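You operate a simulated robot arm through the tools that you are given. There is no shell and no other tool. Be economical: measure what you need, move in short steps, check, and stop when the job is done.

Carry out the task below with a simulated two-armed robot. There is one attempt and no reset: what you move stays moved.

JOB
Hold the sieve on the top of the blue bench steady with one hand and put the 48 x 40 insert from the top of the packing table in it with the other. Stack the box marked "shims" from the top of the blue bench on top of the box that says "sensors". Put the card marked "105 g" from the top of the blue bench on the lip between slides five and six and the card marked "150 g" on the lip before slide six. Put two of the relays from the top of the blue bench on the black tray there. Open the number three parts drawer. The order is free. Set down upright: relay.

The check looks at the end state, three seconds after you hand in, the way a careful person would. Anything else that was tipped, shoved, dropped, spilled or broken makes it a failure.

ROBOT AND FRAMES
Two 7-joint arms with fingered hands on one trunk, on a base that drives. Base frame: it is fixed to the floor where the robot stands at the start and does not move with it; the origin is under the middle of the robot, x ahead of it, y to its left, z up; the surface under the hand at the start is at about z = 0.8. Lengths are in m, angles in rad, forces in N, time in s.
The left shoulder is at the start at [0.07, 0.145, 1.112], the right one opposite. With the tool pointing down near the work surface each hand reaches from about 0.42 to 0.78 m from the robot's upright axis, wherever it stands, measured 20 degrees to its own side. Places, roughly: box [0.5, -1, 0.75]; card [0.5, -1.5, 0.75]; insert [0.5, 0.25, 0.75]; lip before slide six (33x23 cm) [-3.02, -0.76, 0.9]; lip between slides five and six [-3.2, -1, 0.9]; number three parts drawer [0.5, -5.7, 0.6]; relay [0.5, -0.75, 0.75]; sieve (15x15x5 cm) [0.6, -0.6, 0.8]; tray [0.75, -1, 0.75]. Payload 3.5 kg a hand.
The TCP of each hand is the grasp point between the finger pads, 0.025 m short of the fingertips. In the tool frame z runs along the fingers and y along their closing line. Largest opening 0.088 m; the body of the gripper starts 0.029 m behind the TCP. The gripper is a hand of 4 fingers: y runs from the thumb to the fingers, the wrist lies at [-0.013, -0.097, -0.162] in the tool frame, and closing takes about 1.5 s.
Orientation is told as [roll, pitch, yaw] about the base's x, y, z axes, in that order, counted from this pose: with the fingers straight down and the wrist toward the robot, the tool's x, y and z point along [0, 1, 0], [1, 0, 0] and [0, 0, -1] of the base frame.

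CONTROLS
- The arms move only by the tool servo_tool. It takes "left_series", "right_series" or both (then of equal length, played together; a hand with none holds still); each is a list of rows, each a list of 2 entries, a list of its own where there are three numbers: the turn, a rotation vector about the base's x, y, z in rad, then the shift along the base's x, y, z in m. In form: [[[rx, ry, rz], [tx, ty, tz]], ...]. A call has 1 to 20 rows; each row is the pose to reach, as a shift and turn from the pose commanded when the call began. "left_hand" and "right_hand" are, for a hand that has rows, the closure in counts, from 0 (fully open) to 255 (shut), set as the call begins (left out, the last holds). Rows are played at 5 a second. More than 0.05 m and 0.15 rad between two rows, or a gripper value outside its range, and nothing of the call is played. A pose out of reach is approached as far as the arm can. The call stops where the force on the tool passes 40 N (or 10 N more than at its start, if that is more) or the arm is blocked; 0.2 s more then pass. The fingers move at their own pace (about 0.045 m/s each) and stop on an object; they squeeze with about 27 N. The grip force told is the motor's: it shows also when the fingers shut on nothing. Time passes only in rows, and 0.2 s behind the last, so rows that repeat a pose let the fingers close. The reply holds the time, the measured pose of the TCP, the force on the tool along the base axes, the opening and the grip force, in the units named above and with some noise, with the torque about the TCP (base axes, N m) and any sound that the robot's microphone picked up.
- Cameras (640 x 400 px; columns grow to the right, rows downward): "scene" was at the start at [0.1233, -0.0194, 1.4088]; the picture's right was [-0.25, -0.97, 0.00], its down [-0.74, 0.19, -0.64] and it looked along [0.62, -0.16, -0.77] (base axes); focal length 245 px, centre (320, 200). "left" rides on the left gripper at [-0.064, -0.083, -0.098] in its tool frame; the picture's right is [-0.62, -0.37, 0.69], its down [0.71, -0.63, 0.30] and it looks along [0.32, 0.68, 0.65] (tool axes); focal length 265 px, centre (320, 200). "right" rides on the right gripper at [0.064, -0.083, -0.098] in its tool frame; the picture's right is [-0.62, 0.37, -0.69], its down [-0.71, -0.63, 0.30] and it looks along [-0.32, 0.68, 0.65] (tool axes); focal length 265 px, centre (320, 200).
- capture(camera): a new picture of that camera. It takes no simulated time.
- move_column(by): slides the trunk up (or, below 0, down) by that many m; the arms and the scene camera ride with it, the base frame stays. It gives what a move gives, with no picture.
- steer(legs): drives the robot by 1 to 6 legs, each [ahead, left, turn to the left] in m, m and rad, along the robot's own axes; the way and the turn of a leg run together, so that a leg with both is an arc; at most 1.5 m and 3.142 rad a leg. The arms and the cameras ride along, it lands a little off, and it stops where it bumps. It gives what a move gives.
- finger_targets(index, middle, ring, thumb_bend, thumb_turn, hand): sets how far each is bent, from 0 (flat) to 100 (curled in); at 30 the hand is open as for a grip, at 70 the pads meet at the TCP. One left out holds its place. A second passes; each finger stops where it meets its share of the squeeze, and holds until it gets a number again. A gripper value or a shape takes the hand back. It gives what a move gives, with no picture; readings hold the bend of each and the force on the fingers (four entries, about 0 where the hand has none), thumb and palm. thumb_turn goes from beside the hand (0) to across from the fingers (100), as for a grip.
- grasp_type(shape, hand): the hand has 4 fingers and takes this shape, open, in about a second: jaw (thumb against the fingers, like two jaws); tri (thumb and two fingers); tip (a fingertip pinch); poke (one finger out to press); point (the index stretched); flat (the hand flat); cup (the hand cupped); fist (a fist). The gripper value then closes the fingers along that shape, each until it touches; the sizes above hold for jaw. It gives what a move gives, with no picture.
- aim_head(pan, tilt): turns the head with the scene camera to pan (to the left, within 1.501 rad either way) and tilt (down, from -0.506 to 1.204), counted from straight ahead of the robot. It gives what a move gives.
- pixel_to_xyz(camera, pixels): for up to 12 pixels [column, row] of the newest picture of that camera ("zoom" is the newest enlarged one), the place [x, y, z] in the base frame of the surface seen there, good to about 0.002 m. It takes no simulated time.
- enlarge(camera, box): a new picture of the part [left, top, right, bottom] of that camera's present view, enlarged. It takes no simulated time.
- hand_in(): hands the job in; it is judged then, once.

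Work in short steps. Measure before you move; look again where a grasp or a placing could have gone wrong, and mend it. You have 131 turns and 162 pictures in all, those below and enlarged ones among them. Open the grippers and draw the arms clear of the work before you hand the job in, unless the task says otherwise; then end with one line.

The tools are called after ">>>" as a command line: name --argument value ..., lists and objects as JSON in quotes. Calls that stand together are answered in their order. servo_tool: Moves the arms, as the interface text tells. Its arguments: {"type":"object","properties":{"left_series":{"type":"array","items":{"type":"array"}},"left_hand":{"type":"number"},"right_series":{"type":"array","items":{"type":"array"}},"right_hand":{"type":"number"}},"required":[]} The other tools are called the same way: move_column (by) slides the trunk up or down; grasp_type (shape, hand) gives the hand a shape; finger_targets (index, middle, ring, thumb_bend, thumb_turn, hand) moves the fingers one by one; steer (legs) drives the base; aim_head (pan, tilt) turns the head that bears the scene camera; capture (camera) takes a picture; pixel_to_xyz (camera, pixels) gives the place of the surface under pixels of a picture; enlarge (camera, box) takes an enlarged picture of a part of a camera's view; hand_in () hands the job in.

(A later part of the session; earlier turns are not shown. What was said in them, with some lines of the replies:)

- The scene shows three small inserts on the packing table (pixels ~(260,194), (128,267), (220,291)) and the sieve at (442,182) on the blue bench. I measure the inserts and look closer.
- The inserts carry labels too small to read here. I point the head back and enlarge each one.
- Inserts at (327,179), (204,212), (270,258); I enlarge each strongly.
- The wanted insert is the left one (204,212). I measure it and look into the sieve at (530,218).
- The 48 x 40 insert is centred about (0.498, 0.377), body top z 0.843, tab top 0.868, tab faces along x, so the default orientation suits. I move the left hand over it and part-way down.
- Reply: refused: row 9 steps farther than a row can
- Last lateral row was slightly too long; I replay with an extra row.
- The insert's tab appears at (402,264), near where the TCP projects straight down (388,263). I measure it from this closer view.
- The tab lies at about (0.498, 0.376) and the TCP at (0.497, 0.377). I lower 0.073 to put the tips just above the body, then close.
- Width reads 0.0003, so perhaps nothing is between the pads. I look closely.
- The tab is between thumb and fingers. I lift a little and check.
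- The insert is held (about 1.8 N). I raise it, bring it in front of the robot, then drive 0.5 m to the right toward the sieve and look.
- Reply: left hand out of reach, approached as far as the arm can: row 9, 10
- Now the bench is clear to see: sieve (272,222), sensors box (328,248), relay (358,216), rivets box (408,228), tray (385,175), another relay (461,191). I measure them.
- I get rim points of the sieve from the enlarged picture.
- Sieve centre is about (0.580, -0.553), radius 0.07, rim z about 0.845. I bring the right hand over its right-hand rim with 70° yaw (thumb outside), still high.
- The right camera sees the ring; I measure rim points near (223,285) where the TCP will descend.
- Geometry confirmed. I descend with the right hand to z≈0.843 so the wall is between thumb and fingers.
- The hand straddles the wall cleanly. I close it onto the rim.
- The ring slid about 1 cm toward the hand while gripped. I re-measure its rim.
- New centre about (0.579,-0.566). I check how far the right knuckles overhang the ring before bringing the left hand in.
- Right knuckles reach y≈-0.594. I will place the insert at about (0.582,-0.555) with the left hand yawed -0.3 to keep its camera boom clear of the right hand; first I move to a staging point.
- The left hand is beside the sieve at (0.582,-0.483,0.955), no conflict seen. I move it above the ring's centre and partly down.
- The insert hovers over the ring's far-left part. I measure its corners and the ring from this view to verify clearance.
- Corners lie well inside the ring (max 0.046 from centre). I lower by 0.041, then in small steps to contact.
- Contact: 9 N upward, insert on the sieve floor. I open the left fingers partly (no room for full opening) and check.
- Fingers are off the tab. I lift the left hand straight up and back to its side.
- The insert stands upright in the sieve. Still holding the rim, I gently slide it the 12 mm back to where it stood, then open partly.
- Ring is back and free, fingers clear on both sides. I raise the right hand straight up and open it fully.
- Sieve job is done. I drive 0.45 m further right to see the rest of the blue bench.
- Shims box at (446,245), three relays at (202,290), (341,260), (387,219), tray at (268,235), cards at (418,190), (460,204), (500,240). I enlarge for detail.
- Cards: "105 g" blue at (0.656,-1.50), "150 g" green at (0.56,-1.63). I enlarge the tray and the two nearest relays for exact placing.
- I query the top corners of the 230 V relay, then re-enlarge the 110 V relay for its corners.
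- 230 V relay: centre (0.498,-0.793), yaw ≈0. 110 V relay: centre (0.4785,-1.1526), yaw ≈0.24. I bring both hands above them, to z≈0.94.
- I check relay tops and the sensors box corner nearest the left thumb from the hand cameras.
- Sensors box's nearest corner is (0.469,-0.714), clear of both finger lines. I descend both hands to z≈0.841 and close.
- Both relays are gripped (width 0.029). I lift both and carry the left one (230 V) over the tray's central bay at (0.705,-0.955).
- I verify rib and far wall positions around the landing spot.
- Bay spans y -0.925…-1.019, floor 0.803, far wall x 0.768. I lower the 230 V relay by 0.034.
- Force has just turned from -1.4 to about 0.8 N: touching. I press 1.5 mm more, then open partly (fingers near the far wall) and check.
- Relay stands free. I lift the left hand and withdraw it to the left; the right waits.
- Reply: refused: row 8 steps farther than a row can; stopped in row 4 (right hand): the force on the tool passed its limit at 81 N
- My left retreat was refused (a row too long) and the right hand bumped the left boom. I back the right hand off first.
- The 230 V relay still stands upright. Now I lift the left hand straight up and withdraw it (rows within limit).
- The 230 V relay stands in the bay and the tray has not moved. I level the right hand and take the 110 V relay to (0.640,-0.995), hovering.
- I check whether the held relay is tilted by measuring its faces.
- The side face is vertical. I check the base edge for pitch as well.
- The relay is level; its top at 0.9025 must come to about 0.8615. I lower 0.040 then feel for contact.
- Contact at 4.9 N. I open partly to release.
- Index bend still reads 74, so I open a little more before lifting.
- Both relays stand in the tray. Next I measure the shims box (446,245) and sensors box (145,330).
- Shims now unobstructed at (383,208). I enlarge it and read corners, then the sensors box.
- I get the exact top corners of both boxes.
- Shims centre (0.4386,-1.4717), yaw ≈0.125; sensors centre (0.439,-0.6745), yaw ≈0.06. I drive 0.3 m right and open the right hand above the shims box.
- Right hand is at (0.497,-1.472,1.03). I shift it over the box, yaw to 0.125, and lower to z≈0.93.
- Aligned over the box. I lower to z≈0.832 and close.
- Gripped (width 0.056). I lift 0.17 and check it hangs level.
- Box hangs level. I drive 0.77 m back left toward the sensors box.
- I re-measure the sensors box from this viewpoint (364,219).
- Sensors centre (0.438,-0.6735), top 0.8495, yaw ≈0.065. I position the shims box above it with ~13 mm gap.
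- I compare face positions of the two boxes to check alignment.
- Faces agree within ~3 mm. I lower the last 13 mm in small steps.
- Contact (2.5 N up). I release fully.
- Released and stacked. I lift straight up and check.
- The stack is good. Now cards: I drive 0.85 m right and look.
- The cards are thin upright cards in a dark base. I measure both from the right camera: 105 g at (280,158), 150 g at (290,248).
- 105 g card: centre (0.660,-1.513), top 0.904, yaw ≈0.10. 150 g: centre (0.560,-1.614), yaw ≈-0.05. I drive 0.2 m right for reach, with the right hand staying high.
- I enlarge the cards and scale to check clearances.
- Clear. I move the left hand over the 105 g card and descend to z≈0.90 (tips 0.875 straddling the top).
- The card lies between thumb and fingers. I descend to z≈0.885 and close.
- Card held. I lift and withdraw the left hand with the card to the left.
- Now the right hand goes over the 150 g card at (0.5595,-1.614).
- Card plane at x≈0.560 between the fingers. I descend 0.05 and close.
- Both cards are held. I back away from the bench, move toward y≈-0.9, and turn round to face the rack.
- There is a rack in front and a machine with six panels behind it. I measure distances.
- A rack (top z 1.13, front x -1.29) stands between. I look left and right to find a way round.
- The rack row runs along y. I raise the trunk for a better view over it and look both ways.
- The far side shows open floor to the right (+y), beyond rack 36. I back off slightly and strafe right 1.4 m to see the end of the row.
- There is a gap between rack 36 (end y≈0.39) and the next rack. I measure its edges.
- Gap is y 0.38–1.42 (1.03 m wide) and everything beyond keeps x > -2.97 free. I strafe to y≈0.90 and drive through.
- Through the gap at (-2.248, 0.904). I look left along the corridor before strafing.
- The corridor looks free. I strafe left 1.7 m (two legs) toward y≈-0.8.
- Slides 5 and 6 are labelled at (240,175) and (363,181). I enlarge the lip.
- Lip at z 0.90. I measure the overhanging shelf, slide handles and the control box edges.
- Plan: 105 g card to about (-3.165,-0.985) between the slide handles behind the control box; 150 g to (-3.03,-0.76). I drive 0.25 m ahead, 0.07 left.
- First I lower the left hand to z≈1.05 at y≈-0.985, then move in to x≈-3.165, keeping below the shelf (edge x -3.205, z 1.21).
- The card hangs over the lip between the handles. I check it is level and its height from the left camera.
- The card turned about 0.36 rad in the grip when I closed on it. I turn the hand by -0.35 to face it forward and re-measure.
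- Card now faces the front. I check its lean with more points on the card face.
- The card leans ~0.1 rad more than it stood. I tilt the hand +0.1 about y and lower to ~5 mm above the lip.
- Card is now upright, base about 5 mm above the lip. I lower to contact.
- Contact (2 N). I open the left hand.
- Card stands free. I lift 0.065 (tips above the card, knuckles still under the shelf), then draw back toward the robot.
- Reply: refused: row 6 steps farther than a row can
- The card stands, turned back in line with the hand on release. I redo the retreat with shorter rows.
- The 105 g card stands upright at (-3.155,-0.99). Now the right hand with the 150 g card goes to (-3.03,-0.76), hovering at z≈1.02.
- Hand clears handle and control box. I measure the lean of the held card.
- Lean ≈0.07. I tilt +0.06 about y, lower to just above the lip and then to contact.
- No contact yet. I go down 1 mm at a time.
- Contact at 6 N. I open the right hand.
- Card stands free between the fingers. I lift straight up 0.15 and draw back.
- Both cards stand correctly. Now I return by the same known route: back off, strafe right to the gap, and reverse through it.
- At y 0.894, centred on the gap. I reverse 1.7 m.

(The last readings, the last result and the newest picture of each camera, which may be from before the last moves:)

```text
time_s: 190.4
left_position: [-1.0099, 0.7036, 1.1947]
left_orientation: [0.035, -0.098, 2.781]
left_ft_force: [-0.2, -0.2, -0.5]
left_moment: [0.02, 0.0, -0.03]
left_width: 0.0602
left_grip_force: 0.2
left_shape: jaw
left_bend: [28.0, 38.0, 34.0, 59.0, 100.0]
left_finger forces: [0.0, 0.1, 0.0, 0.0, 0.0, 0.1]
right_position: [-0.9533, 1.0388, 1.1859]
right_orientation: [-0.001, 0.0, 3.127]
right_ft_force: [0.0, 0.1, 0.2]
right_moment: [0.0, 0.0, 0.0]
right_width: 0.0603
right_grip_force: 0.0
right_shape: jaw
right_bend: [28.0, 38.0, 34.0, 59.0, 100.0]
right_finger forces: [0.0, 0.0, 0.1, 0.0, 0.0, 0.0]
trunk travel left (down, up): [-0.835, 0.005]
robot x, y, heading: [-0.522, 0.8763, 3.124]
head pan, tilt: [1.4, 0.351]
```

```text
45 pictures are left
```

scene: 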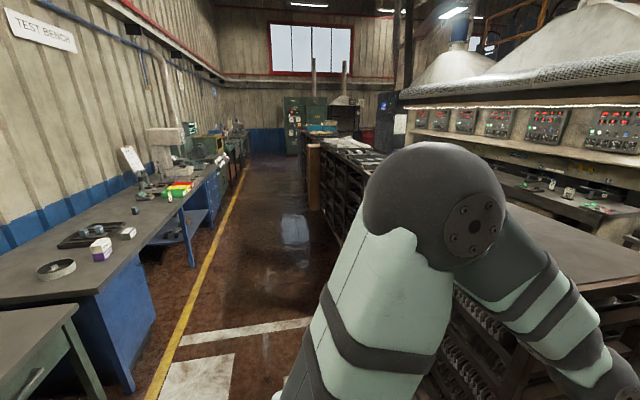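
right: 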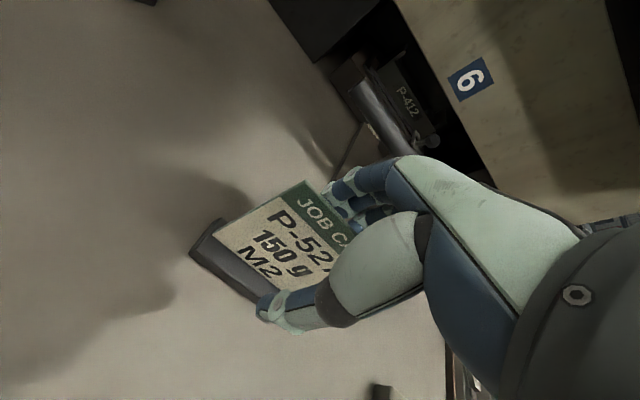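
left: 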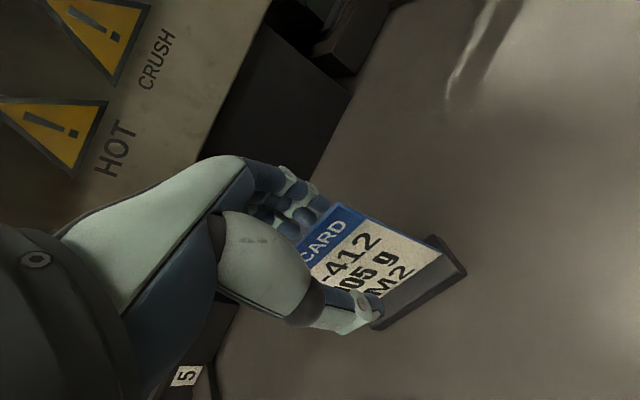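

The aisle is clear. I turn left to face along -y and drive down the aisle 4.5 m.

>>> steer --legs '[[0, 0, 1.587], [1.5, 0, 0], [1.5, 0, 0], [1.3, 0, 0]]'

>>> aim_head --pan 0.6 --tilt 0.4

>>> capture --camera "scene"

```text
time_s: 214.8
left_position: [-0.0591, -3.8529, 1.196]
left_orientation: [0.035, -0.1, -1.849]
left_ft_force: [-0.5, 0.2, 0.8]
left_moment: [0.01, -0.01, 0.04]
left_width: 0.0603
left_grip_force: 0.1
left_shape: jaw
left_bend: [28.0, 38.0, 34.0, 59.0, 100.0]
left_finger forces: [0.0, 0.0, 0.0, 0.0, 0.0, 0.0]
right_position: [-0.3971, -3.8255, 1.1845]
right_orientation: [0.0, 0.0, -1.501]
right_ft_force: [-0.1, 0.2, 0.4]
right_moment: [0.03, -0.02, 0.0]
right_width: 0.0602
right_grip_force: 0.0
right_shape: jaw
right_bend: [28.0, 38.0, 34.0, 59.0, 100.0]
right_finger forces: [0.0, 0.0, 0.0, 0.0, 0.0, 0.0]
trunk travel left (down, up): [-0.835, 0.005]
robot x, y, heading: [-0.2676, -3.3794, -1.496]
head pan, tilt: [1.4, 0.351]
```

```text
time_s: 215.9
left_position: [-0.0586, -3.8526, 1.1959]
left_orientation: [0.035, -0.096, -1.847]
left_ft_force: [-0.1, -0.4, 0.1]
left_moment: [0.0, -0.01, 0.0]
left_width: 0.0603
left_grip_force: 0.0
left_shape: jaw
left_bend: [28.0, 38.0, 34.0, 59.0, 100.0]
left_finger forces: [0.0, 0.0, 0.0, 0.0, 0.0, 0.1]
right_position: [-0.3971, -3.8256, 1.185]
right_orientation: [0.001, 0.001, -1.501]
right_ft_force: [-0.1, -0.1, -0.9]
right_moment: [0.02, -0.01, 0.06]
right_width: 0.0602
right_grip_force: 0.0
right_shape: jaw
right_bend: [28.0, 38.0, 34.0, 59.0, 100.0]
right_finger forces: [0.0, 0.0, 0.1, 0.0, 0.0, 0.0]
trunk travel left (down, up): [-0.835, 0.005]
robot x, y, heading: [-0.2767, -3.3789, -1.502]
head pan, tilt: [0.6, 0.4]
```

```text
44 pictures are left
```

scene: 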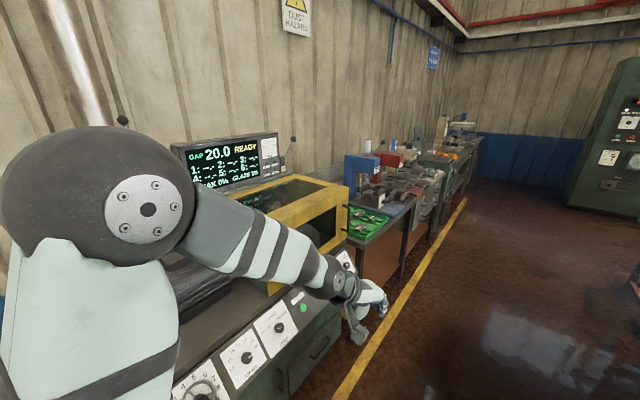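

I drifted toward the machines (x -0.27). I strafe right, correct heading and continue.

>>> steer --legs '[[0, -0.35, -0.07], [1.2, 0, 0], [0.6, 0, 0]]'

>>> capture --camera "scene"

```text
time_s: 227.0
left_position: [-0.4854, -5.7107, 1.1974]
left_orientation: [0.034, -0.098, -1.946]
left_ft_force: [0.0, -0.3, 0.4]
left_moment: [0.01, 0.01, 0.02]
left_width: 0.0604
left_grip_force: 0.1
left_shape: jaw
left_bend: [28.0, 38.0, 34.0, 59.0, 100.0]
left_finger forces: [0.0, 0.0, 0.0, 0.0, 0.1, 0.0]
right_position: [-0.8211, -5.6489, 1.185]
right_orientation: [0.0, 0.0, -1.598]
right_ft_force: [0.5, 0.4, 0.8]
right_moment: [-0.04, -0.01, 0.02]
right_width: 0.0602
right_grip_force: 0.0
right_shape: jaw
right_bend: [28.0, 38.0, 34.0, 59.0, 100.0]
right_finger forces: [0.0, 0.1, 0.0, 0.1, 0.0, 0.1]
trunk travel left (down, up): [-0.835, 0.005]
robot x, y, heading: [-0.6499, -5.2205, -1.598]
head pan, tilt: [0.6, 0.4]
```

```text
43 pictures are left
```

scene: 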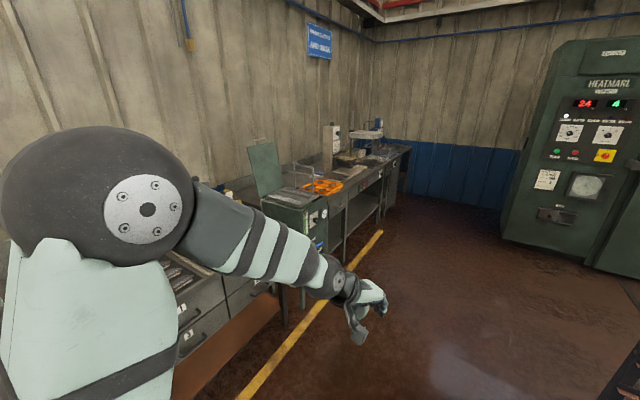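

Drawers are visible at lower left. I turn to face +x and look.

>>> steer --legs '[[0, 0, 1.598]]'

>>> aim_head --pan -0.2 --tilt 0.5

>>> capture --camera "scene"

```text
time_s: 231.3
left_position: [-0.1676, -5.0283, 1.1961]
left_orientation: [0.035, -0.095, -0.325]
left_ft_force: [-0.2, 0.0, 0.1]
left_moment: [0.0, 0.04, -0.03]
left_width: 0.0602
left_grip_force: 0.1
left_shape: jaw
left_bend: [28.0, 38.0, 34.0, 59.0, 100.0]
left_finger forces: [0.0, 0.0, 0.0, 0.0, 0.0, 0.0]
right_position: [-0.212, -5.3657, 1.186]
right_orientation: [0.001, 0.0, 0.02]
right_ft_force: [0.8, -0.3, 0.5]
right_moment: [0.03, 0.0, -0.02]
right_width: 0.0602
right_grip_force: 0.1
right_shape: jaw
right_bend: [28.0, 38.0, 34.0, 59.0, 100.0]
right_finger forces: [0.1, 0.1, 0.0, 0.0, 0.0, 0.0]
trunk travel left (down, up): [-0.835, 0.005]
robot x, y, heading: [-0.654, -5.2175, 0.023]
head pan, tilt: [0.6, 0.4]
```

```text
time_s: 232.4
left_position: [-0.1664, -5.0276, 1.1956]
left_orientation: [0.034, -0.097, -0.325]
left_ft_force: [-1.2, 0.2, -0.4]
left_moment: [-0.01, 0.02, 0.0]
left_width: 0.0607
left_grip_force: 0.0
left_shape: jaw
left_bend: [28.0, 38.0, 34.0, 59.0, 100.0]
left_finger forces: [0.0, 0.0, 0.0, 0.1, 0.1, 0.0]
right_position: [-0.2108, -5.3654, 1.1857]
right_orientation: [0.0, 0.001, 0.021]
right_ft_force: [0.0, -0.1, -0.4]
right_moment: [-0.01, 0.03, 0.0]
right_width: 0.06
right_grip_force: 0.0
right_shape: jaw
right_bend: [28.0, 38.0, 34.0, 59.0, 100.0]
right_finger forces: [0.0, 0.0, 0.0, 0.0, 0.1, 0.0]
trunk travel left (down, up): [-0.835, 0.005]
robot x, y, heading: [-0.6462, -5.2213, 0.02]
head pan, tilt: [-0.201, 0.499]
```

```text
42 pictures are left
```

scene: 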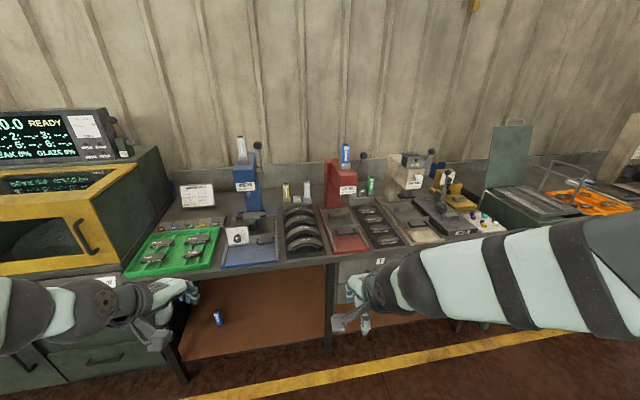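

A drawer label "1" shows at (380,261) behind the right arm. I strafe right 0.4 m and look lower.

>>> steer --legs '[[0, -0.4, -0.02]]'

>>> aim_head --pan 0.0 --tilt 0.6

>>> capture --camera "scene"

```text
time_s: 234.9
left_position: [-0.1586, -5.4349, 1.1951]
left_orientation: [0.034, -0.098, -0.34]
left_ft_force: [0.3, -0.1, 0.6]
left_moment: [-0.04, -0.02, -0.01]
left_width: 0.0606
left_grip_force: 0.0
left_shape: jaw
left_bend: [28.0, 38.0, 34.0, 59.0, 100.0]
left_finger forces: [0.0, 0.0, 0.0, 0.0, 0.0, 0.0]
right_position: [-0.2082, -5.7709, 1.186]
right_orientation: [-0.002, 0.0, 0.008]
right_ft_force: [-0.7, 0.5, -0.4]
right_moment: [-0.02, 0.0, -0.01]
right_width: 0.0606
right_grip_force: 0.1
right_shape: jaw
right_bend: [28.0, 38.0, 34.0, 59.0, 100.0]
right_finger forces: [0.0, 0.0, 0.1, 0.1, 0.0, 0.0]
trunk travel left (down, up): [-0.835, 0.005]
robot x, y, heading: [-0.6467, -5.62, 0.009]
head pan, tilt: [-0.201, 0.499]
```

```text
time_s: 235.7
left_position: [-0.1591, -5.4373, 1.1951]
left_orientation: [0.034, -0.098, -0.34]
left_ft_force: [-0.4, -0.5, 0.4]
left_moment: [0.03, 0.02, -0.01]
left_width: 0.0603
left_grip_force: 0.1
left_shape: jaw
left_bend: [28.0, 38.0, 34.0, 59.0, 100.0]
left_finger forces: [0.0, 0.1, 0.1, 0.0, 0.1, 0.1]
right_position: [-0.2083, -5.7734, 1.1864]
right_orientation: [0.001, -0.001, 0.008]
right_ft_force: [-1.0, -0.8, 0.2]
right_moment: [0.0, 0.01, 0.03]
right_width: 0.0602
right_grip_force: 0.1
right_shape: jaw
right_bend: [28.0, 38.0, 34.0, 59.0, 100.0]
right_finger forces: [0.0, 0.1, 0.1, 0.1, 0.1, 0.0]
trunk travel left (down, up): [-0.835, 0.005]
robot x, y, heading: [-0.6459, -5.6183, 0.007]
head pan, tilt: [0.0, 0.6]
```

```text
41 pictures are left
```

scene: 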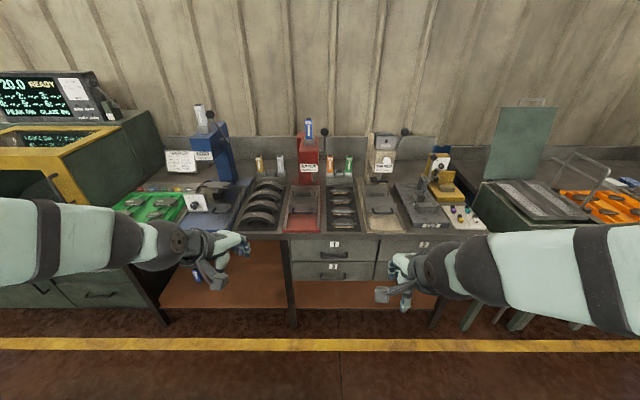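

I enlarge the drawer fronts around (360,260).

>>> enlarge --camera "scene" --box '[280, 220, 480, 320]'

>>> pixel_to_xyz --camera "zoom" --pixels '[[40, 60], [280, 60], [170, 110], [160, 150], [50, 150], [280, 170], [185, 75], [450, 75], [165, 180], [290, 60], [170, 40], [170, 105]]'

```text
3.20 times, centred on (380, 270) of scene
```

zoom: 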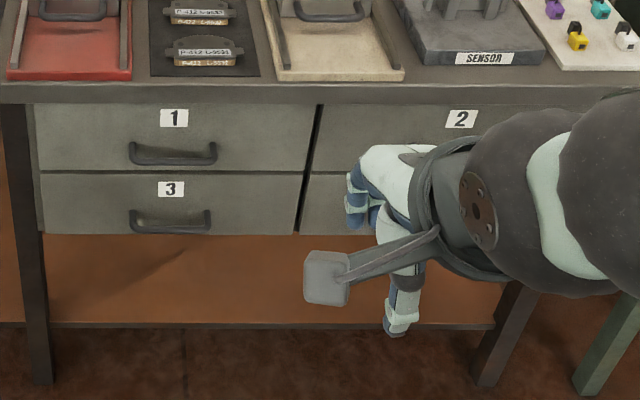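

```text
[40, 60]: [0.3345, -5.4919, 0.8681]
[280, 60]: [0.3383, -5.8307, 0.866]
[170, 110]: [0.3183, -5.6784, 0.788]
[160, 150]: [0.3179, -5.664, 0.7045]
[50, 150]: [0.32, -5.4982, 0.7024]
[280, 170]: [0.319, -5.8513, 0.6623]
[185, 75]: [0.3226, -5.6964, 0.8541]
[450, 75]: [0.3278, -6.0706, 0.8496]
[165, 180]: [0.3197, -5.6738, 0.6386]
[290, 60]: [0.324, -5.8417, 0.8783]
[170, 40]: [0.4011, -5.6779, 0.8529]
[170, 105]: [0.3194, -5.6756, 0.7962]
```

Drawer 3 is the lower left (label at (170,189)), front x≈0.319, handle near (170,225). I measure the handle.

>>> enlarge --camera "scene" --box '[310, 255, 360, 300]'

>>> pixel_to_xyz --camera "zoom" --pixels '[[140, 200], [240, 205], [360, 200], [140, 170], [390, 165], [240, 170], [130, 190], [250, 215], [250, 90], [300, 208], [180, 208], [260, 280]]'

```text
8.89 times, centred on (335, 278) of scene
```

zoom: 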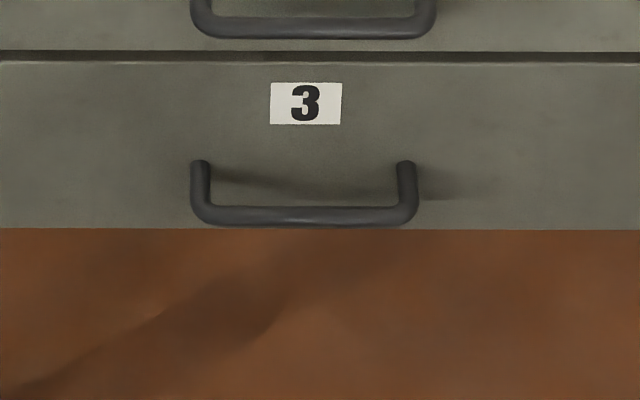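

```text
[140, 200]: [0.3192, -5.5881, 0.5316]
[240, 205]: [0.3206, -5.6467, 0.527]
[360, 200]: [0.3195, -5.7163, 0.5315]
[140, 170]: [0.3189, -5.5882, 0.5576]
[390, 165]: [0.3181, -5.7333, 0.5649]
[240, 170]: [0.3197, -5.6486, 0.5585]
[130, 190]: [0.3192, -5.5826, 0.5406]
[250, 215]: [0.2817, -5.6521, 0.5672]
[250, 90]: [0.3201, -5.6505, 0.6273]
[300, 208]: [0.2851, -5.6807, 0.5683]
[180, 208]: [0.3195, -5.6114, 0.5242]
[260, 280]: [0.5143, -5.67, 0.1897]
```

Bar centre ≈ (0.288,-5.68,0.562), 26 mm clear of the front. I lower the trunk 0.5 m, then turn the right hand to point forward (thumb below).

>>> move_column --by -0.5

>>> servo_tool --right_series '[[[0, -0.14, 0], [0.01, 0, 0]], [[0, -0.28, 0], [0.02, 0, 0]], [[0, -0.42, 0], [0.03, 0, 0]], [[0, -0.56, 0], [0.045, 0, 0]], [[0, -0.7, 0], [0.06, 0, 0]], [[0, -0.84, 0], [0.075, 0, 0]], [[0, -0.98, 0], [0.09, 0, -0.01]], [[0, -1.12, 0], [0.105, 0, -0.02]], [[0, -1.26, 0], [0.12, 0, -0.03]], [[0, -1.4, 0], [0.13, 0, -0.04]], [[0, -1.54, 0], [0.14, 0, -0.05]], [[0, -1.57, 0], [0.15, 0, -0.06]], [[0, -1.57, 0], [0.15, 0, -0.06]]]' --right_hand 0

>>> capture --camera "scene"

```text
refused: -0.5 is not a number from -0.4 to 0.4
```

```text
time_s: 238.5
left_position: [-0.1556, -5.4399, 1.1952]
left_orientation: [0.037, -0.095, -0.34]
left_ft_force: [1.1, 0.0, 0.5]
left_moment: [0.02, 0.01, 0.0]
left_width: 0.0604
left_grip_force: 0.0
left_shape: jaw
left_bend: [28.0, 38.0, 34.0, 59.0, 100.0]
left_finger forces: [0.0, 0.0, 0.1, 0.1, 0.1, 0.1]
right_position: [-0.0488, -5.7588, 1.1357]
right_orientation: [0.034, -1.101, 0.18]
right_ft_force: [-0.1, 0.0, -0.5]
right_moment: [-0.01, -0.03, 0.06]
right_width: 0.088
right_grip_force: 0.1
right_shape: jaw
right_bend: [30.0, 30.0, 30.0, 30.0, 98.0]
right_finger forces: [0.0, 0.0, 0.0, 0.1, 0.0, 0.0]
right hand out of reach, approached as far as the arm can: row 6, 7, 8, 9, 10, 11, 12, 13
trunk travel left (down, up): [-0.835, 0.005]
robot x, y, heading: [-0.6473, -5.6216, 0.005]
head pan, tilt: [0.0, 0.6]
```

```text
38 pictures are left
```

scene: 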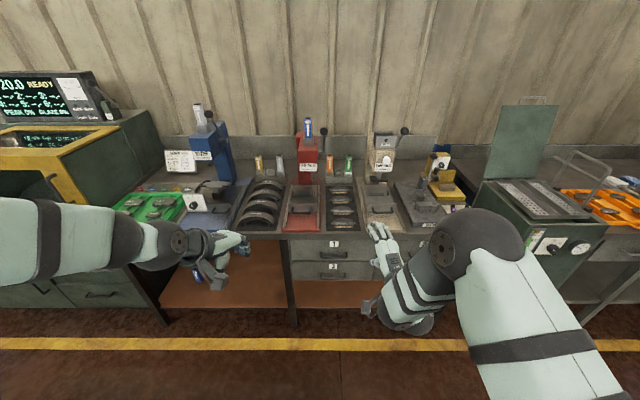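

The wrist stops at pitch -1.1 in this pose, and the column moves at most 0.4 per call. I lower the trunk 0.4, then 0.1.

>>> move_column --by -0.4

>>> servo_tool --right_series '[[[0, -0.1, -0.05], [0, 0.02, -0.04]], [[0, -0.2, -0.1], [0, 0.04, -0.08]], [[0, -0.3, -0.15], [0, 0.05, -0.12]], [[0, -0.4, -0.18], [0, 0.05, -0.14]], [[0, -0.45, -0.18], [0, 0.05, -0.15]], [[0, -0.45, -0.18], [0, 0.05, -0.15]]]'

```text
time_s: 242.3
left_position: [-0.1595, -5.437, 0.7949]
left_orientation: [0.036, -0.097, -0.34]
left_ft_force: [-0.5, -0.6, 1.1]
left_moment: [0.02, -0.03, -0.04]
left_width: 0.0602
left_grip_force: 0.1
left_shape: jaw
left_bend: [28.0, 38.0, 34.0, 59.0, 100.0]
left_finger forces: [0.0, 0.0, 0.0, 0.1, 0.0, 0.0]
right_position: [-0.0533, -5.7542, 0.7378]
right_orientation: [0.027, -1.102, 0.185]
right_ft_force: [0.4, 0.1, 0.8]
right_moment: [0.02, 0.02, 0.03]
right_width: 0.0876
right_grip_force: 0.1
right_shape: jaw
right_bend: [30.0, 30.0, 30.0, 30.0, 98.0]
right_finger forces: [0.1, 0.1, 0.0, 0.1, 0.0, 0.0]
trunk travel left (down, up): [-0.435, 0.405]
robot x, y, heading: [-0.6459, -5.622, 0.008]
head pan, tilt: [0.0, 0.6]
```

```text
time_s: 243.7
left_position: [-0.1587, -5.4367, 0.7954]
left_orientation: [0.033, -0.099, -0.341]
left_ft_force: [0.2, -0.1, 0.1]
left_moment: [0.0, -0.03, -0.01]
left_width: 0.0603
left_grip_force: 0.2
left_shape: jaw
left_bend: [28.0, 38.0, 34.0, 59.0, 100.0]
left_finger forces: [0.0, 0.0, 0.0, 0.1, 0.0, 0.0]
right_position: [-0.052, -5.705, 0.5866]
right_orientation: [-1.099, -1.527, 1.119]
right_ft_force: [0.3, 0.5, -1.5]
right_moment: [-0.04, -0.01, 0.03]
right_width: 0.0876
right_grip_force: 0.1
right_shape: jaw
right_bend: [30.0, 30.0, 30.0, 30.0, 98.0]
right_finger forces: [0.0, 0.0, 0.0, 0.0, 0.1, 0.1]
trunk travel left (down, up): [-0.435, 0.405]
robot x, y, heading: [-0.6484, -5.6165, 0.003]
head pan, tilt: [0.0, 0.6]
```

Pitch ≈-1.53 reached: the hand points forward horizontally at z 0.587. I look.

>>> aim_head --pan -0.1 --tilt 0.6

>>> capture --camera "scene"

>>> capture --camera "right"

```text
time_s: 244.4
left_position: [-0.1589, -5.4368, 0.7955]
left_orientation: [0.035, -0.098, -0.341]
left_ft_force: [-0.2, -0.3, 0.4]
left_moment: [0.0, 0.0, -0.03]
left_width: 0.0605
left_grip_force: 0.0
left_shape: jaw
left_bend: [28.0, 38.0, 34.0, 59.0, 100.0]
left_finger forces: [0.0, 0.0, 0.0, 0.0, 0.0, 0.1]
right_position: [-0.0525, -5.7039, 0.5871]
right_orientation: [-1.083, -1.525, 1.1]
right_ft_force: [-0.1, -0.1, 0.2]
right_moment: [0.01, -0.03, 0.02]
right_width: 0.0878
right_grip_force: 0.1
right_shape: jaw
right_bend: [30.0, 30.0, 30.0, 30.0, 98.0]
right_finger forces: [0.0, 0.0, 0.1, 0.1, 0.0, 0.1]
trunk travel left (down, up): [-0.435, 0.405]
robot x, y, heading: [-0.6465, -5.6216, 0.009]
head pan, tilt: [-0.099, 0.6]
```

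```text
37 pictures are left
```

scene: 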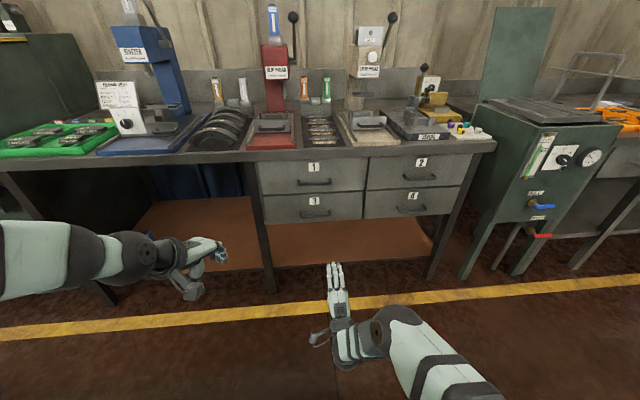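

```text
36 pictures are left
```

right: 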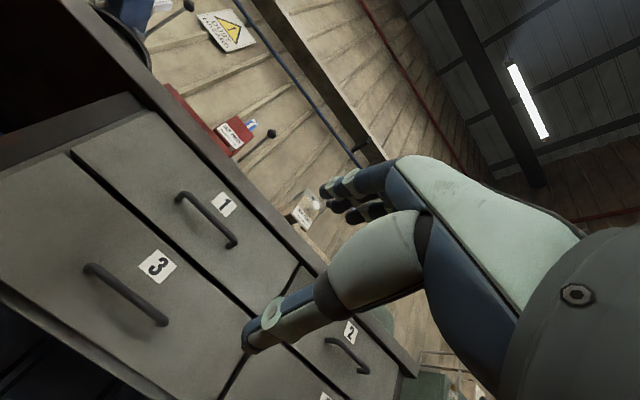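

The right camera sees handle 3 at (90,268)–(165,322). I measure it.

>>> enlarge --camera "right" --box '[70, 240, 190, 345]'

>>> pixel_to_xyz --camera "zoom" --pixels '[[150, 170], [250, 240], [350, 310], [430, 370], [300, 275], [120, 140], [200, 205], [480, 400], [300, 240]]'

```text
3.81 times, centred on (130, 292) of right
```

zoom: 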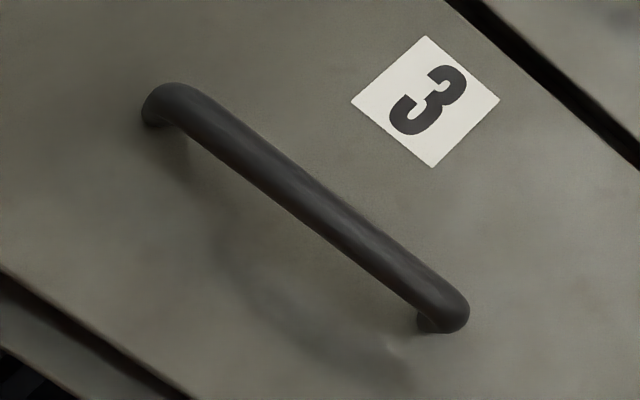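

```text
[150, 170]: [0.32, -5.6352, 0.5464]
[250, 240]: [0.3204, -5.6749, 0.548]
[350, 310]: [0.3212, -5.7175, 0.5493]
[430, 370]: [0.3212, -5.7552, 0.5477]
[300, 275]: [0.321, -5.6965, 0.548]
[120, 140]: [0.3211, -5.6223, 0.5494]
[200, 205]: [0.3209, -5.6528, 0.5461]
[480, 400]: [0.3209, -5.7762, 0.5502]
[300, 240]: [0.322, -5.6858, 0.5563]
```

>>> pixel_to_xyz --camera "zoom" --pixels '[[175, 100], [230, 140], [300, 190], [370, 245], [440, 300], [300, 200], [305, 180]]'

```text
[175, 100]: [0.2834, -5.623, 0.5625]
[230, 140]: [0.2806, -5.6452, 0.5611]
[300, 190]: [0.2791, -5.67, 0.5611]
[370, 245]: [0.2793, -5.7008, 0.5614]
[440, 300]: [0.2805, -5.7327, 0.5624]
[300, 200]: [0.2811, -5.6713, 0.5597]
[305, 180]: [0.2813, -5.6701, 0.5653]
```

Bar: front surface x 0.279, centre z 0.562, y -5.678. I drive forward 0.27 m.

>>> steer --legs '[[0.27, 0.0, -0.009]]'

>>> capture --camera "right"

```text
time_s: 246.3
left_position: [0.1158, -5.4405, 0.7951]
left_orientation: [0.033, -0.097, -0.352]
left_ft_force: [1.1, -1.0, 0.4]
left_moment: [0.03, 0.03, -0.03]
left_width: 0.0601
left_grip_force: 0.0
left_shape: jaw
left_bend: [28.0, 38.0, 34.0, 59.0, 100.0]
left_finger forces: [0.1, 0.1, 0.0, 0.1, 0.1, 0.0]
right_position: [0.2183, -5.7109, 0.5864]
right_orientation: [-1.063, -1.525, 1.072]
right_ft_force: [-0.7, 0.1, 0.6]
right_moment: [0.0, -0.01, 0.0]
right_width: 0.088
right_grip_force: 0.2
right_shape: jaw
right_bend: [30.0, 30.0, 30.0, 30.0, 98.0]
right_finger forces: [0.0, 0.0, 0.0, 0.0, 0.0, 0.0]
trunk travel left (down, up): [-0.435, 0.405]
robot x, y, heading: [-0.3729, -5.6217, -0.003]
head pan, tilt: [-0.099, 0.6]
```

```text
34 pictures are left
```

right: 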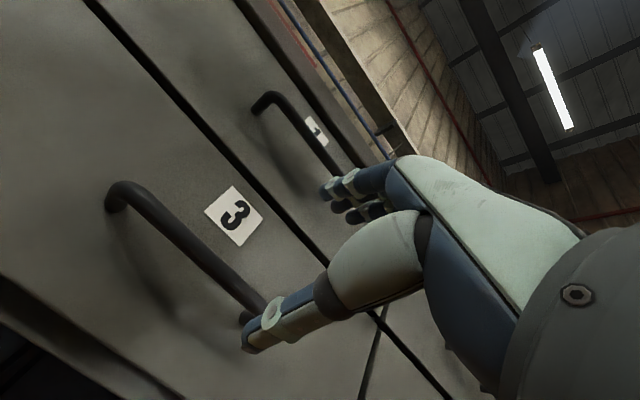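

Hand is just in front of the bar. I shift y +0.033, z -0.024, then look again.

>>> servo_tool --right_series '[[[0, -0.02, 0], [0, 0.015, -0.012]], [[0, -0.04, 0], [0, 0.033, -0.024]], [[0, -0.04, 0], [0, 0.033, -0.024]]]'

>>> capture --camera "right"

>>> enlarge --camera "scene" --box '[220, 190, 460, 380]'

```text
time_s: 247.1
left_position: [0.1149, -5.4418, 0.7954]
left_orientation: [0.035, -0.099, -0.353]
left_ft_force: [-0.7, 0.4, 0.4]
left_moment: [0.01, -0.02, -0.01]
left_width: 0.0601
left_grip_force: 0.0
left_shape: jaw
left_bend: [28.0, 38.0, 34.0, 59.0, 100.0]
left_finger forces: [0.1, 0.1, 0.1, 0.0, 0.0, 0.0]
right_position: [0.2176, -5.6773, 0.5626]
right_orientation: [-1.996, -1.527, 2.004]
right_ft_force: [-1.2, -1.1, 0.4]
right_moment: [0.0, 0.02, -0.01]
right_width: 0.0879
right_grip_force: 0.1
right_shape: jaw
right_bend: [30.0, 30.0, 30.0, 30.0, 98.0]
right_finger forces: [0.1, 0.0, 0.0, 0.0, 0.0, 0.0]
trunk travel left (down, up): [-0.435, 0.405]
robot x, y, heading: [-0.3731, -5.6211, 0.0]
head pan, tilt: [-0.099, 0.6]
```

```text
33 pictures are left
```

right: 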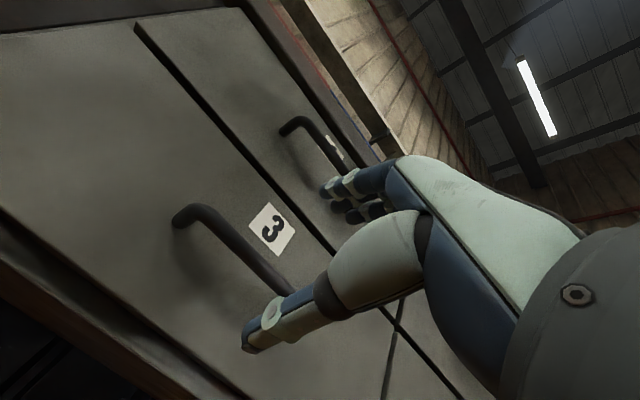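

```text
2.11 times, centred on (340, 285) of scene
```

zoom: 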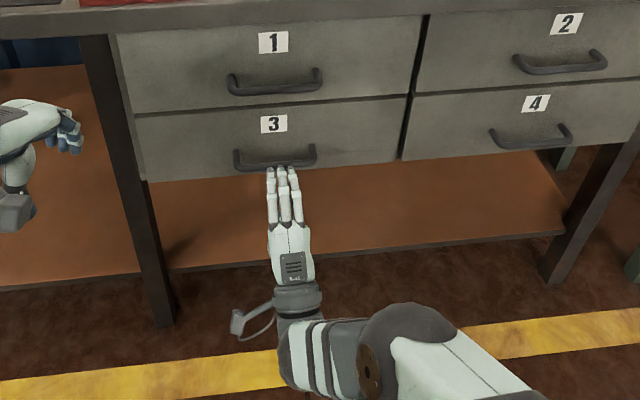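

Perfectly lined up with handle 3. I advance 0.064 m so the bar comes between fingers and thumb.

>>> servo_tool --right_series '[[[0, 0, 0], [0.02, 0, 0]], [[0, 0, 0], [0.04, 0, 0]], [[0, 0, 0], [0.055, 0, 0]], [[0, 0, 0], [0.064, 0, 0]], [[0, 0, 0], [0.064, 0, 0]]]'

>>> servo_tool --right_series '[[[0, 0, 0], [0, 0, 0]], [[0, 0, 0], [0, 0, 0]], [[0, 0, 0], [0, 0, 0]], [[0, 0, 0], [0, 0, 0]], [[0, 0, 0], [0, 0, 0]], [[0, 0, 0], [0, 0, 0]], [[0, 0, 0], [0, 0, 0]]]' --right_hand 255

>>> enlarge --camera "scene" --box '[270, 210, 410, 310]'

>>> capture --camera "right"

```text
time_s: 248.3
left_position: [0.114, -5.4408, 0.7945]
left_orientation: [0.036, -0.097, -0.353]
left_ft_force: [0.6, 0.2, -0.8]
left_moment: [0.03, -0.05, -0.01]
left_width: 0.0604
left_grip_force: 0.1
left_shape: jaw
left_bend: [28.0, 38.0, 34.0, 59.0, 100.0]
left_finger forces: [0.1, 0.0, 0.0, 0.0, 0.0, 0.0]
right_position: [0.2665, -5.6771, 0.5699]
right_orientation: [-1.971, -1.525, 1.976]
right_ft_force: [-0.1, 0.4, 0.3]
right_moment: [0.0, -0.04, 0.03]
right_width: 0.0878
right_grip_force: 0.0
right_shape: jaw
right_bend: [30.0, 30.0, 30.0, 30.0, 98.0]
right_finger forces: [0.0, 0.0, 0.0, 0.0, 0.0, 0.0]
right hand out of reach, approached as far as the arm can: row 3, 4, 5
trunk travel left (down, up): [-0.435, 0.405]
robot x, y, heading: [-0.3745, -5.6232, -0.007]
head pan, tilt: [-0.099, 0.6]
```

```text
time_s: 249.9
left_position: [0.1147, -5.4429, 0.7946]
left_orientation: [0.035, -0.099, -0.352]
left_ft_force: [0.1, 0.2, 0.3]
left_moment: [0.0, 0.02, -0.02]
left_width: 0.0602
left_grip_force: 0.0
left_shape: jaw
left_bend: [28.0, 38.0, 34.0, 59.0, 100.0]
left_finger forces: [0.0, 0.1, 0.0, 0.0, 0.0, 0.0]
right_position: [0.2672, -5.677, 0.5708]
right_orientation: [-1.986, -1.525, 1.992]
right_ft_force: [0.0, -0.7, -0.6]
right_moment: [-0.08, -0.01, -0.03]
right_width: 0.0067
right_grip_force: 27.1
right_shape: jaw
right_bend: [70.0, 70.0, 70.0, 75.0, 100.0]
right_finger forces: [13.8, 6.7, 2.8, 0.0, 24.1, 0.0]
trunk travel left (down, up): [-0.435, 0.405]
robot x, y, heading: [-0.3759, -5.6209, -0.006]
head pan, tilt: [-0.099, 0.6]
```

```text
4.00 times, centred on (340, 260) of scene
```

zoom: 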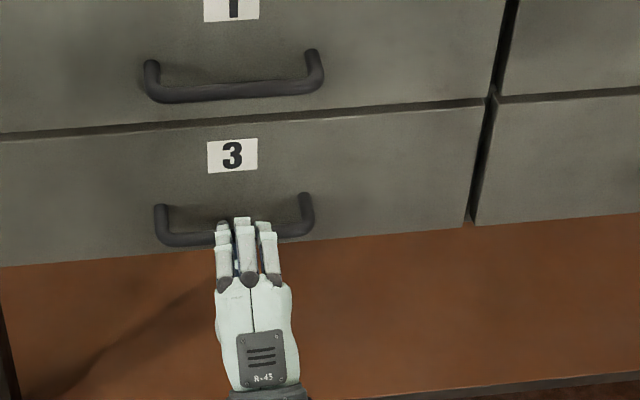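

```text
30 pictures are left
```

right: 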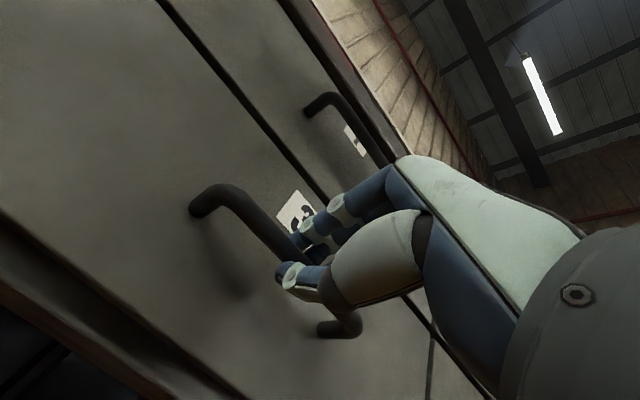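

The bar is gripped near the fingertips (width 0.0067). I try a gentle pull of 3 cm.

>>> servo_tool --right_series '[[[0, 0, 0], [-0.01, 0, 0]], [[0, 0, 0], [-0.02, 0, 0]], [[0, 0, 0], [-0.03, 0, 0]], [[0, 0, 0], [-0.03, 0, 0]]]'

>>> enlarge --camera "scene" --box '[270, 210, 410, 310]'

>>> pixel_to_xyz --camera "zoom" --pixels '[[100, 200], [350, 180], [430, 190], [100, 80], [235, 155]]'

```text
time_s: 250.9
left_position: [0.1136, -5.4427, 0.7948]
left_orientation: [0.034, -0.098, -0.352]
left_ft_force: [0.5, -0.3, 0.0]
left_moment: [-0.03, -0.02, 0.03]
left_width: 0.0602
left_grip_force: 0.0
left_shape: jaw
left_bend: [28.0, 38.0, 34.0, 59.0, 100.0]
left_finger forces: [0.0, 0.0, 0.0, 0.0, 0.0, 0.1]
right_position: [0.2351, -5.6768, 0.5691]
right_orientation: [-1.98, -1.524, 1.985]
right_ft_force: [0.1, -0.4, -0.2]
right_moment: [-0.02, 0.02, -0.01]
right_width: 0.0065
right_grip_force: 27.5
right_shape: jaw
right_bend: [70.0, 70.0, 70.0, 75.0, 100.0]
right_finger forces: [13.7, 6.8, 3.0, 0.0, 24.1, 0.0]
trunk travel left (down, up): [-0.435, 0.405]
robot x, y, heading: [-0.3766, -5.6213, -0.002]
head pan, tilt: [-0.099, 0.6]
```

```text
4.00 times, centred on (340, 260) of scene
```

zoom: 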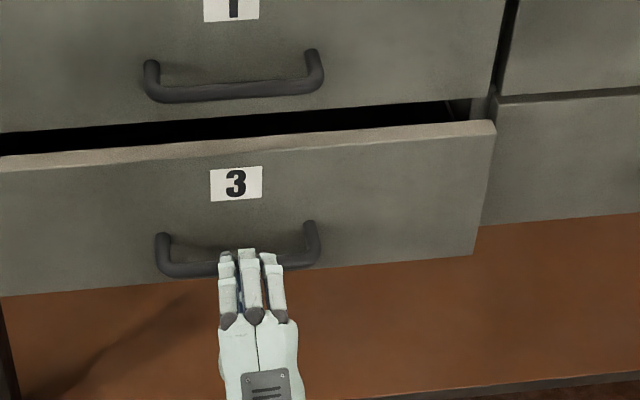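

```text
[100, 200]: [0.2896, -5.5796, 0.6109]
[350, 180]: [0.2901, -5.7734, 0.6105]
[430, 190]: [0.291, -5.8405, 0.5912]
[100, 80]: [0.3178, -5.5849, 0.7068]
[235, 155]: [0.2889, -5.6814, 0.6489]
```

The drawer slides freely (3 cm open). I pull further by driving the base back 0.2 m with the grip held.

>>> steer --legs '[[-0.2, 0, 0]]'

>>> capture --camera "scene"

>>> pixel_to_xyz --camera "scene" --pixels '[[300, 222], [340, 222], [320, 215], [280, 225], [330, 205], [330, 195]]'

```text
time_s: 252.5
left_position: [-0.0812, -5.4426, 0.7957]
left_orientation: [0.035, -0.097, -0.354]
left_ft_force: [-1.3, 0.1, 0.7]
left_moment: [-0.03, -0.02, 0.0]
left_width: 0.0604
left_grip_force: 0.0
left_shape: jaw
left_bend: [28.0, 38.0, 34.0, 59.0, 100.0]
left_finger forces: [0.0, 0.0, 0.0, 0.0, 0.0, 0.0]
right_position: [0.0386, -5.6756, 0.57]
right_orientation: [-1.989, -1.528, 1.995]
right_ft_force: [0.4, -2.4, -3.1]
right_moment: [-0.06, 0.09, -0.08]
right_width: 0.006
right_grip_force: 26.7
right_shape: jaw
right_bend: [70.0, 70.0, 70.0, 75.0, 100.0]
right_finger forces: [13.1, 6.5, 2.7, 0.0, 26.0, 0.0]
trunk travel left (down, up): [-0.435, 0.405]
robot x, y, heading: [-0.5703, -5.6174, -0.01]
head pan, tilt: [-0.099, 0.6]
```

```text
28 pictures are left
```

scene: 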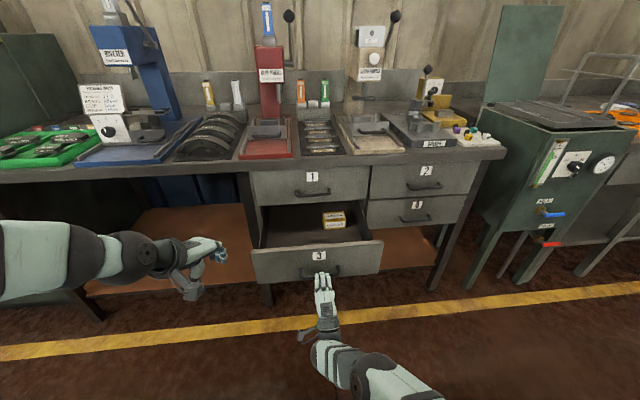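

```text
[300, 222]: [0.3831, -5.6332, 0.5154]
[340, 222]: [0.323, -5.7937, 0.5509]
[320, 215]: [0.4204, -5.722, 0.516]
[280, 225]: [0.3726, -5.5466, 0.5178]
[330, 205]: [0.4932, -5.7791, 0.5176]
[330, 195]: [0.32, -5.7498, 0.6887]
```

The drawer is ~0.23 m open with a box inside. I pull 6 cm more with the arm, watching the force.

>>> servo_tool --right_series '[[[0, 0, 0], [-0.015, 0, 0]], [[0, 0, 0], [-0.03, 0, 0]], [[0, 0, 0], [-0.045, 0, 0]], [[0, 0, 0], [-0.06, 0, 0]], [[0, 0, 0], [-0.06, 0, 0]]]'

>>> capture --camera "scene"

>>> pixel_to_xyz --camera "scene" --pixels '[[270, 270], [300, 265], [360, 265], [300, 230], [335, 215], [310, 250]]'

```text
time_s: 253.7
left_position: [-0.0809, -5.4411, 0.7938]
left_orientation: [0.033, -0.098, -0.352]
left_ft_force: [-1.0, -0.2, -0.6]
left_moment: [-0.01, 0.02, 0.04]
left_width: 0.0603
left_grip_force: 0.0
left_shape: jaw
left_bend: [28.0, 38.0, 34.0, 59.0, 100.0]
left_finger forces: [0.0, 0.0, 0.1, 0.0, 0.0, 0.0]
right_position: [-0.0188, -5.6777, 0.5709]
right_orientation: [-2.005, -1.523, 2.012]
right_ft_force: [0.5, 5.5, -6.7]
right_moment: [-0.02, 0.12, 0.12]
right_width: 0.0064
right_grip_force: 27.1
right_shape: jaw
right_bend: [70.0, 70.0, 70.0, 75.0, 100.0]
right_finger forces: [11.1, 5.3, 2.1, 0.0, 26.2, 0.0]
trunk travel left (down, up): [-0.435, 0.405]
robot x, y, heading: [-0.5717, -5.6193, -0.008]
head pan, tilt: [-0.099, 0.6]
```

```text
27 pictures are left
```

scene: 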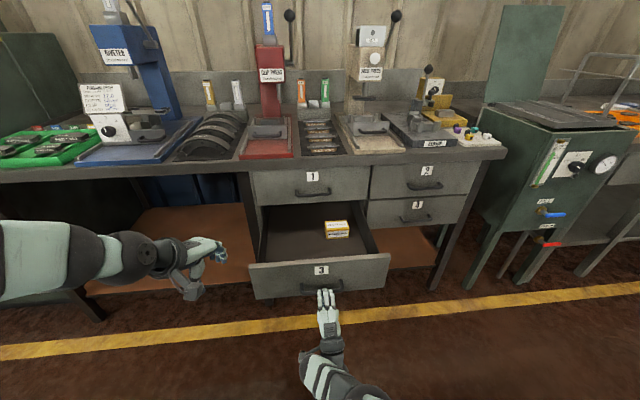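

```text
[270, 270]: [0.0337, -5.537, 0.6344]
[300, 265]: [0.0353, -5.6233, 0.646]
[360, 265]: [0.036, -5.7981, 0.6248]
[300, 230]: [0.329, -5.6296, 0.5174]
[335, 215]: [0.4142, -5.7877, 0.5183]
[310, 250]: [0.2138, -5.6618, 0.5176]
```

Drawer 3 is 0.285 m open. I release the handle and back the hand straight off.

>>> servo_tool --right_series '[[[0, 0, 0], [0, 0, 0]], [[0, 0, 0], [0, 0, 0]], [[0, 0, 0], [0, 0, 0]], [[0, 0, 0], [0, 0, 0]], [[0, 0, 0], [0, 0, 0]], [[0, 0, 0], [0, 0, 0]]]' --right_hand 0

>>> steer --legs '[[-0.25, 0, 0]]'

>>> capture --camera "scene"

>>> pixel_to_xyz --camera "scene" --pixels '[[270, 240], [300, 240], [360, 240], [320, 245], [300, 250]]'

```text
time_s: 255.1
left_position: [-0.0825, -5.4415, 0.796]
left_orientation: [0.034, -0.098, -0.353]
left_ft_force: [-0.7, 0.4, 0.3]
left_moment: [0.0, -0.03, 0.02]
left_width: 0.0602
left_grip_force: 0.0
left_shape: jaw
left_bend: [28.0, 38.0, 34.0, 59.0, 100.0]
left_finger forces: [0.0, 0.0, 0.0, 0.0, 0.1, 0.1]
right_position: [-0.0193, -5.679, 0.5697]
right_orientation: [-1.968, -1.521, 1.971]
right_ft_force: [0.9, 0.0, 0.1]
right_moment: [-0.01, 0.0, 0.0]
right_width: 0.0877
right_grip_force: 0.0
right_shape: jaw
right_bend: [30.0, 30.0, 30.0, 30.0, 98.0]
right_finger forces: [0.0, 0.0, 0.0, 0.0, 0.0, 0.0]
trunk travel left (down, up): [-0.435, 0.405]
robot x, y, heading: [-0.5706, -5.6201, -0.012]
head pan, tilt: [-0.099, 0.6]
```

```text
time_s: 256.9
left_position: [-0.3297, -5.4387, 0.7963]
left_orientation: [0.035, -0.1, -0.351]
left_ft_force: [0.0, 0.6, -0.6]
left_moment: [0.02, -0.06, 0.0]
left_width: 0.0604
left_grip_force: 0.1
left_shape: jaw
left_bend: [28.0, 38.0, 34.0, 59.0, 100.0]
left_finger forces: [0.1, 0.0, 0.1, 0.0, 0.1, 0.0]
right_position: [-0.2666, -5.6758, 0.5701]
right_orientation: [-2.003, -1.522, 2.009]
right_ft_force: [-0.4, 0.3, -0.8]
right_moment: [-0.01, 0.0, -0.02]
right_width: 0.0876
right_grip_force: 0.0
right_shape: jaw
right_bend: [30.0, 30.0, 30.0, 30.0, 98.0]
right_finger forces: [0.0, 0.0, 0.0, 0.0, 0.0, 0.0]
trunk travel left (down, up): [-0.435, 0.405]
robot x, y, heading: [-0.8201, -5.6209, -0.005]
head pan, tilt: [-0.099, 0.6]
```

```text
26 pictures are left
```

scene: 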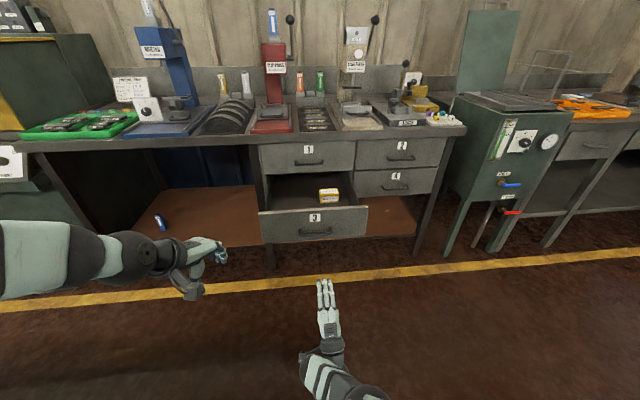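

```text
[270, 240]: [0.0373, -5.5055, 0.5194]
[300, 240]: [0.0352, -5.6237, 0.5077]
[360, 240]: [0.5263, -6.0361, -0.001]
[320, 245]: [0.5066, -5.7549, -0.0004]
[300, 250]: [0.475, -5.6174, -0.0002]
```

Drawer 3 stays open and both arms are clear. I open the left hand fully, then hand in.

>>> servo_tool --left_series '[[[0, 0, 0], [-0.02, 0, 0]], [[0, 0, 0], [-0.04, 0, 0]], [[0, 0, 0], [-0.04, 0, 0]]]' --left_hand 0

>>> hand_in

```text
time_s: 257.7
left_position: [-0.369, -5.4392, 0.7953]
left_orientation: [0.032, -0.098, -0.353]
left_ft_force: [0.7, 0.3, 0.3]
left_moment: [0.02, -0.02, 0.01]
left_width: 0.0876
left_grip_force: 0.0
left_shape: jaw
left_bend: [30.0, 30.0, 30.0, 30.0, 98.0]
left_finger forces: [0.1, 0.1, 0.0, 0.0, 0.0, 0.0]
right_position: [-0.2644, -5.6774, 0.5703]
right_orientation: [-1.983, -1.522, 1.984]
right_ft_force: [-0.6, 0.0, 0.6]
right_moment: [0.02, -0.01, 0.01]
right_width: 0.0876
right_grip_force: 0.1
right_shape: jaw
right_bend: [30.0, 30.0, 30.0, 30.0, 98.0]
right_finger forces: [0.0, 0.0, 0.0, 0.0, 0.1, 0.1]
trunk travel left (down, up): [-0.435, 0.405]
robot x, y, heading: [-0.8169, -5.6136, -0.005]
head pan, tilt: [-0.099, 0.6]
```

```text
The job is handed in.
```

I finished every part and handed the job in: the 48 x 40 insert is in the sieve (it slid about 1 cm when I gripped it; I slid it back about 12 mm), shims is stacked on sensors, both cards stand on their lips (105 g turned about 20 degrees), the 230 V and 110 V relays are upright on the black tray (my hands bumped there once; nothing looked displaced), and drawer three is open about 28 cm.
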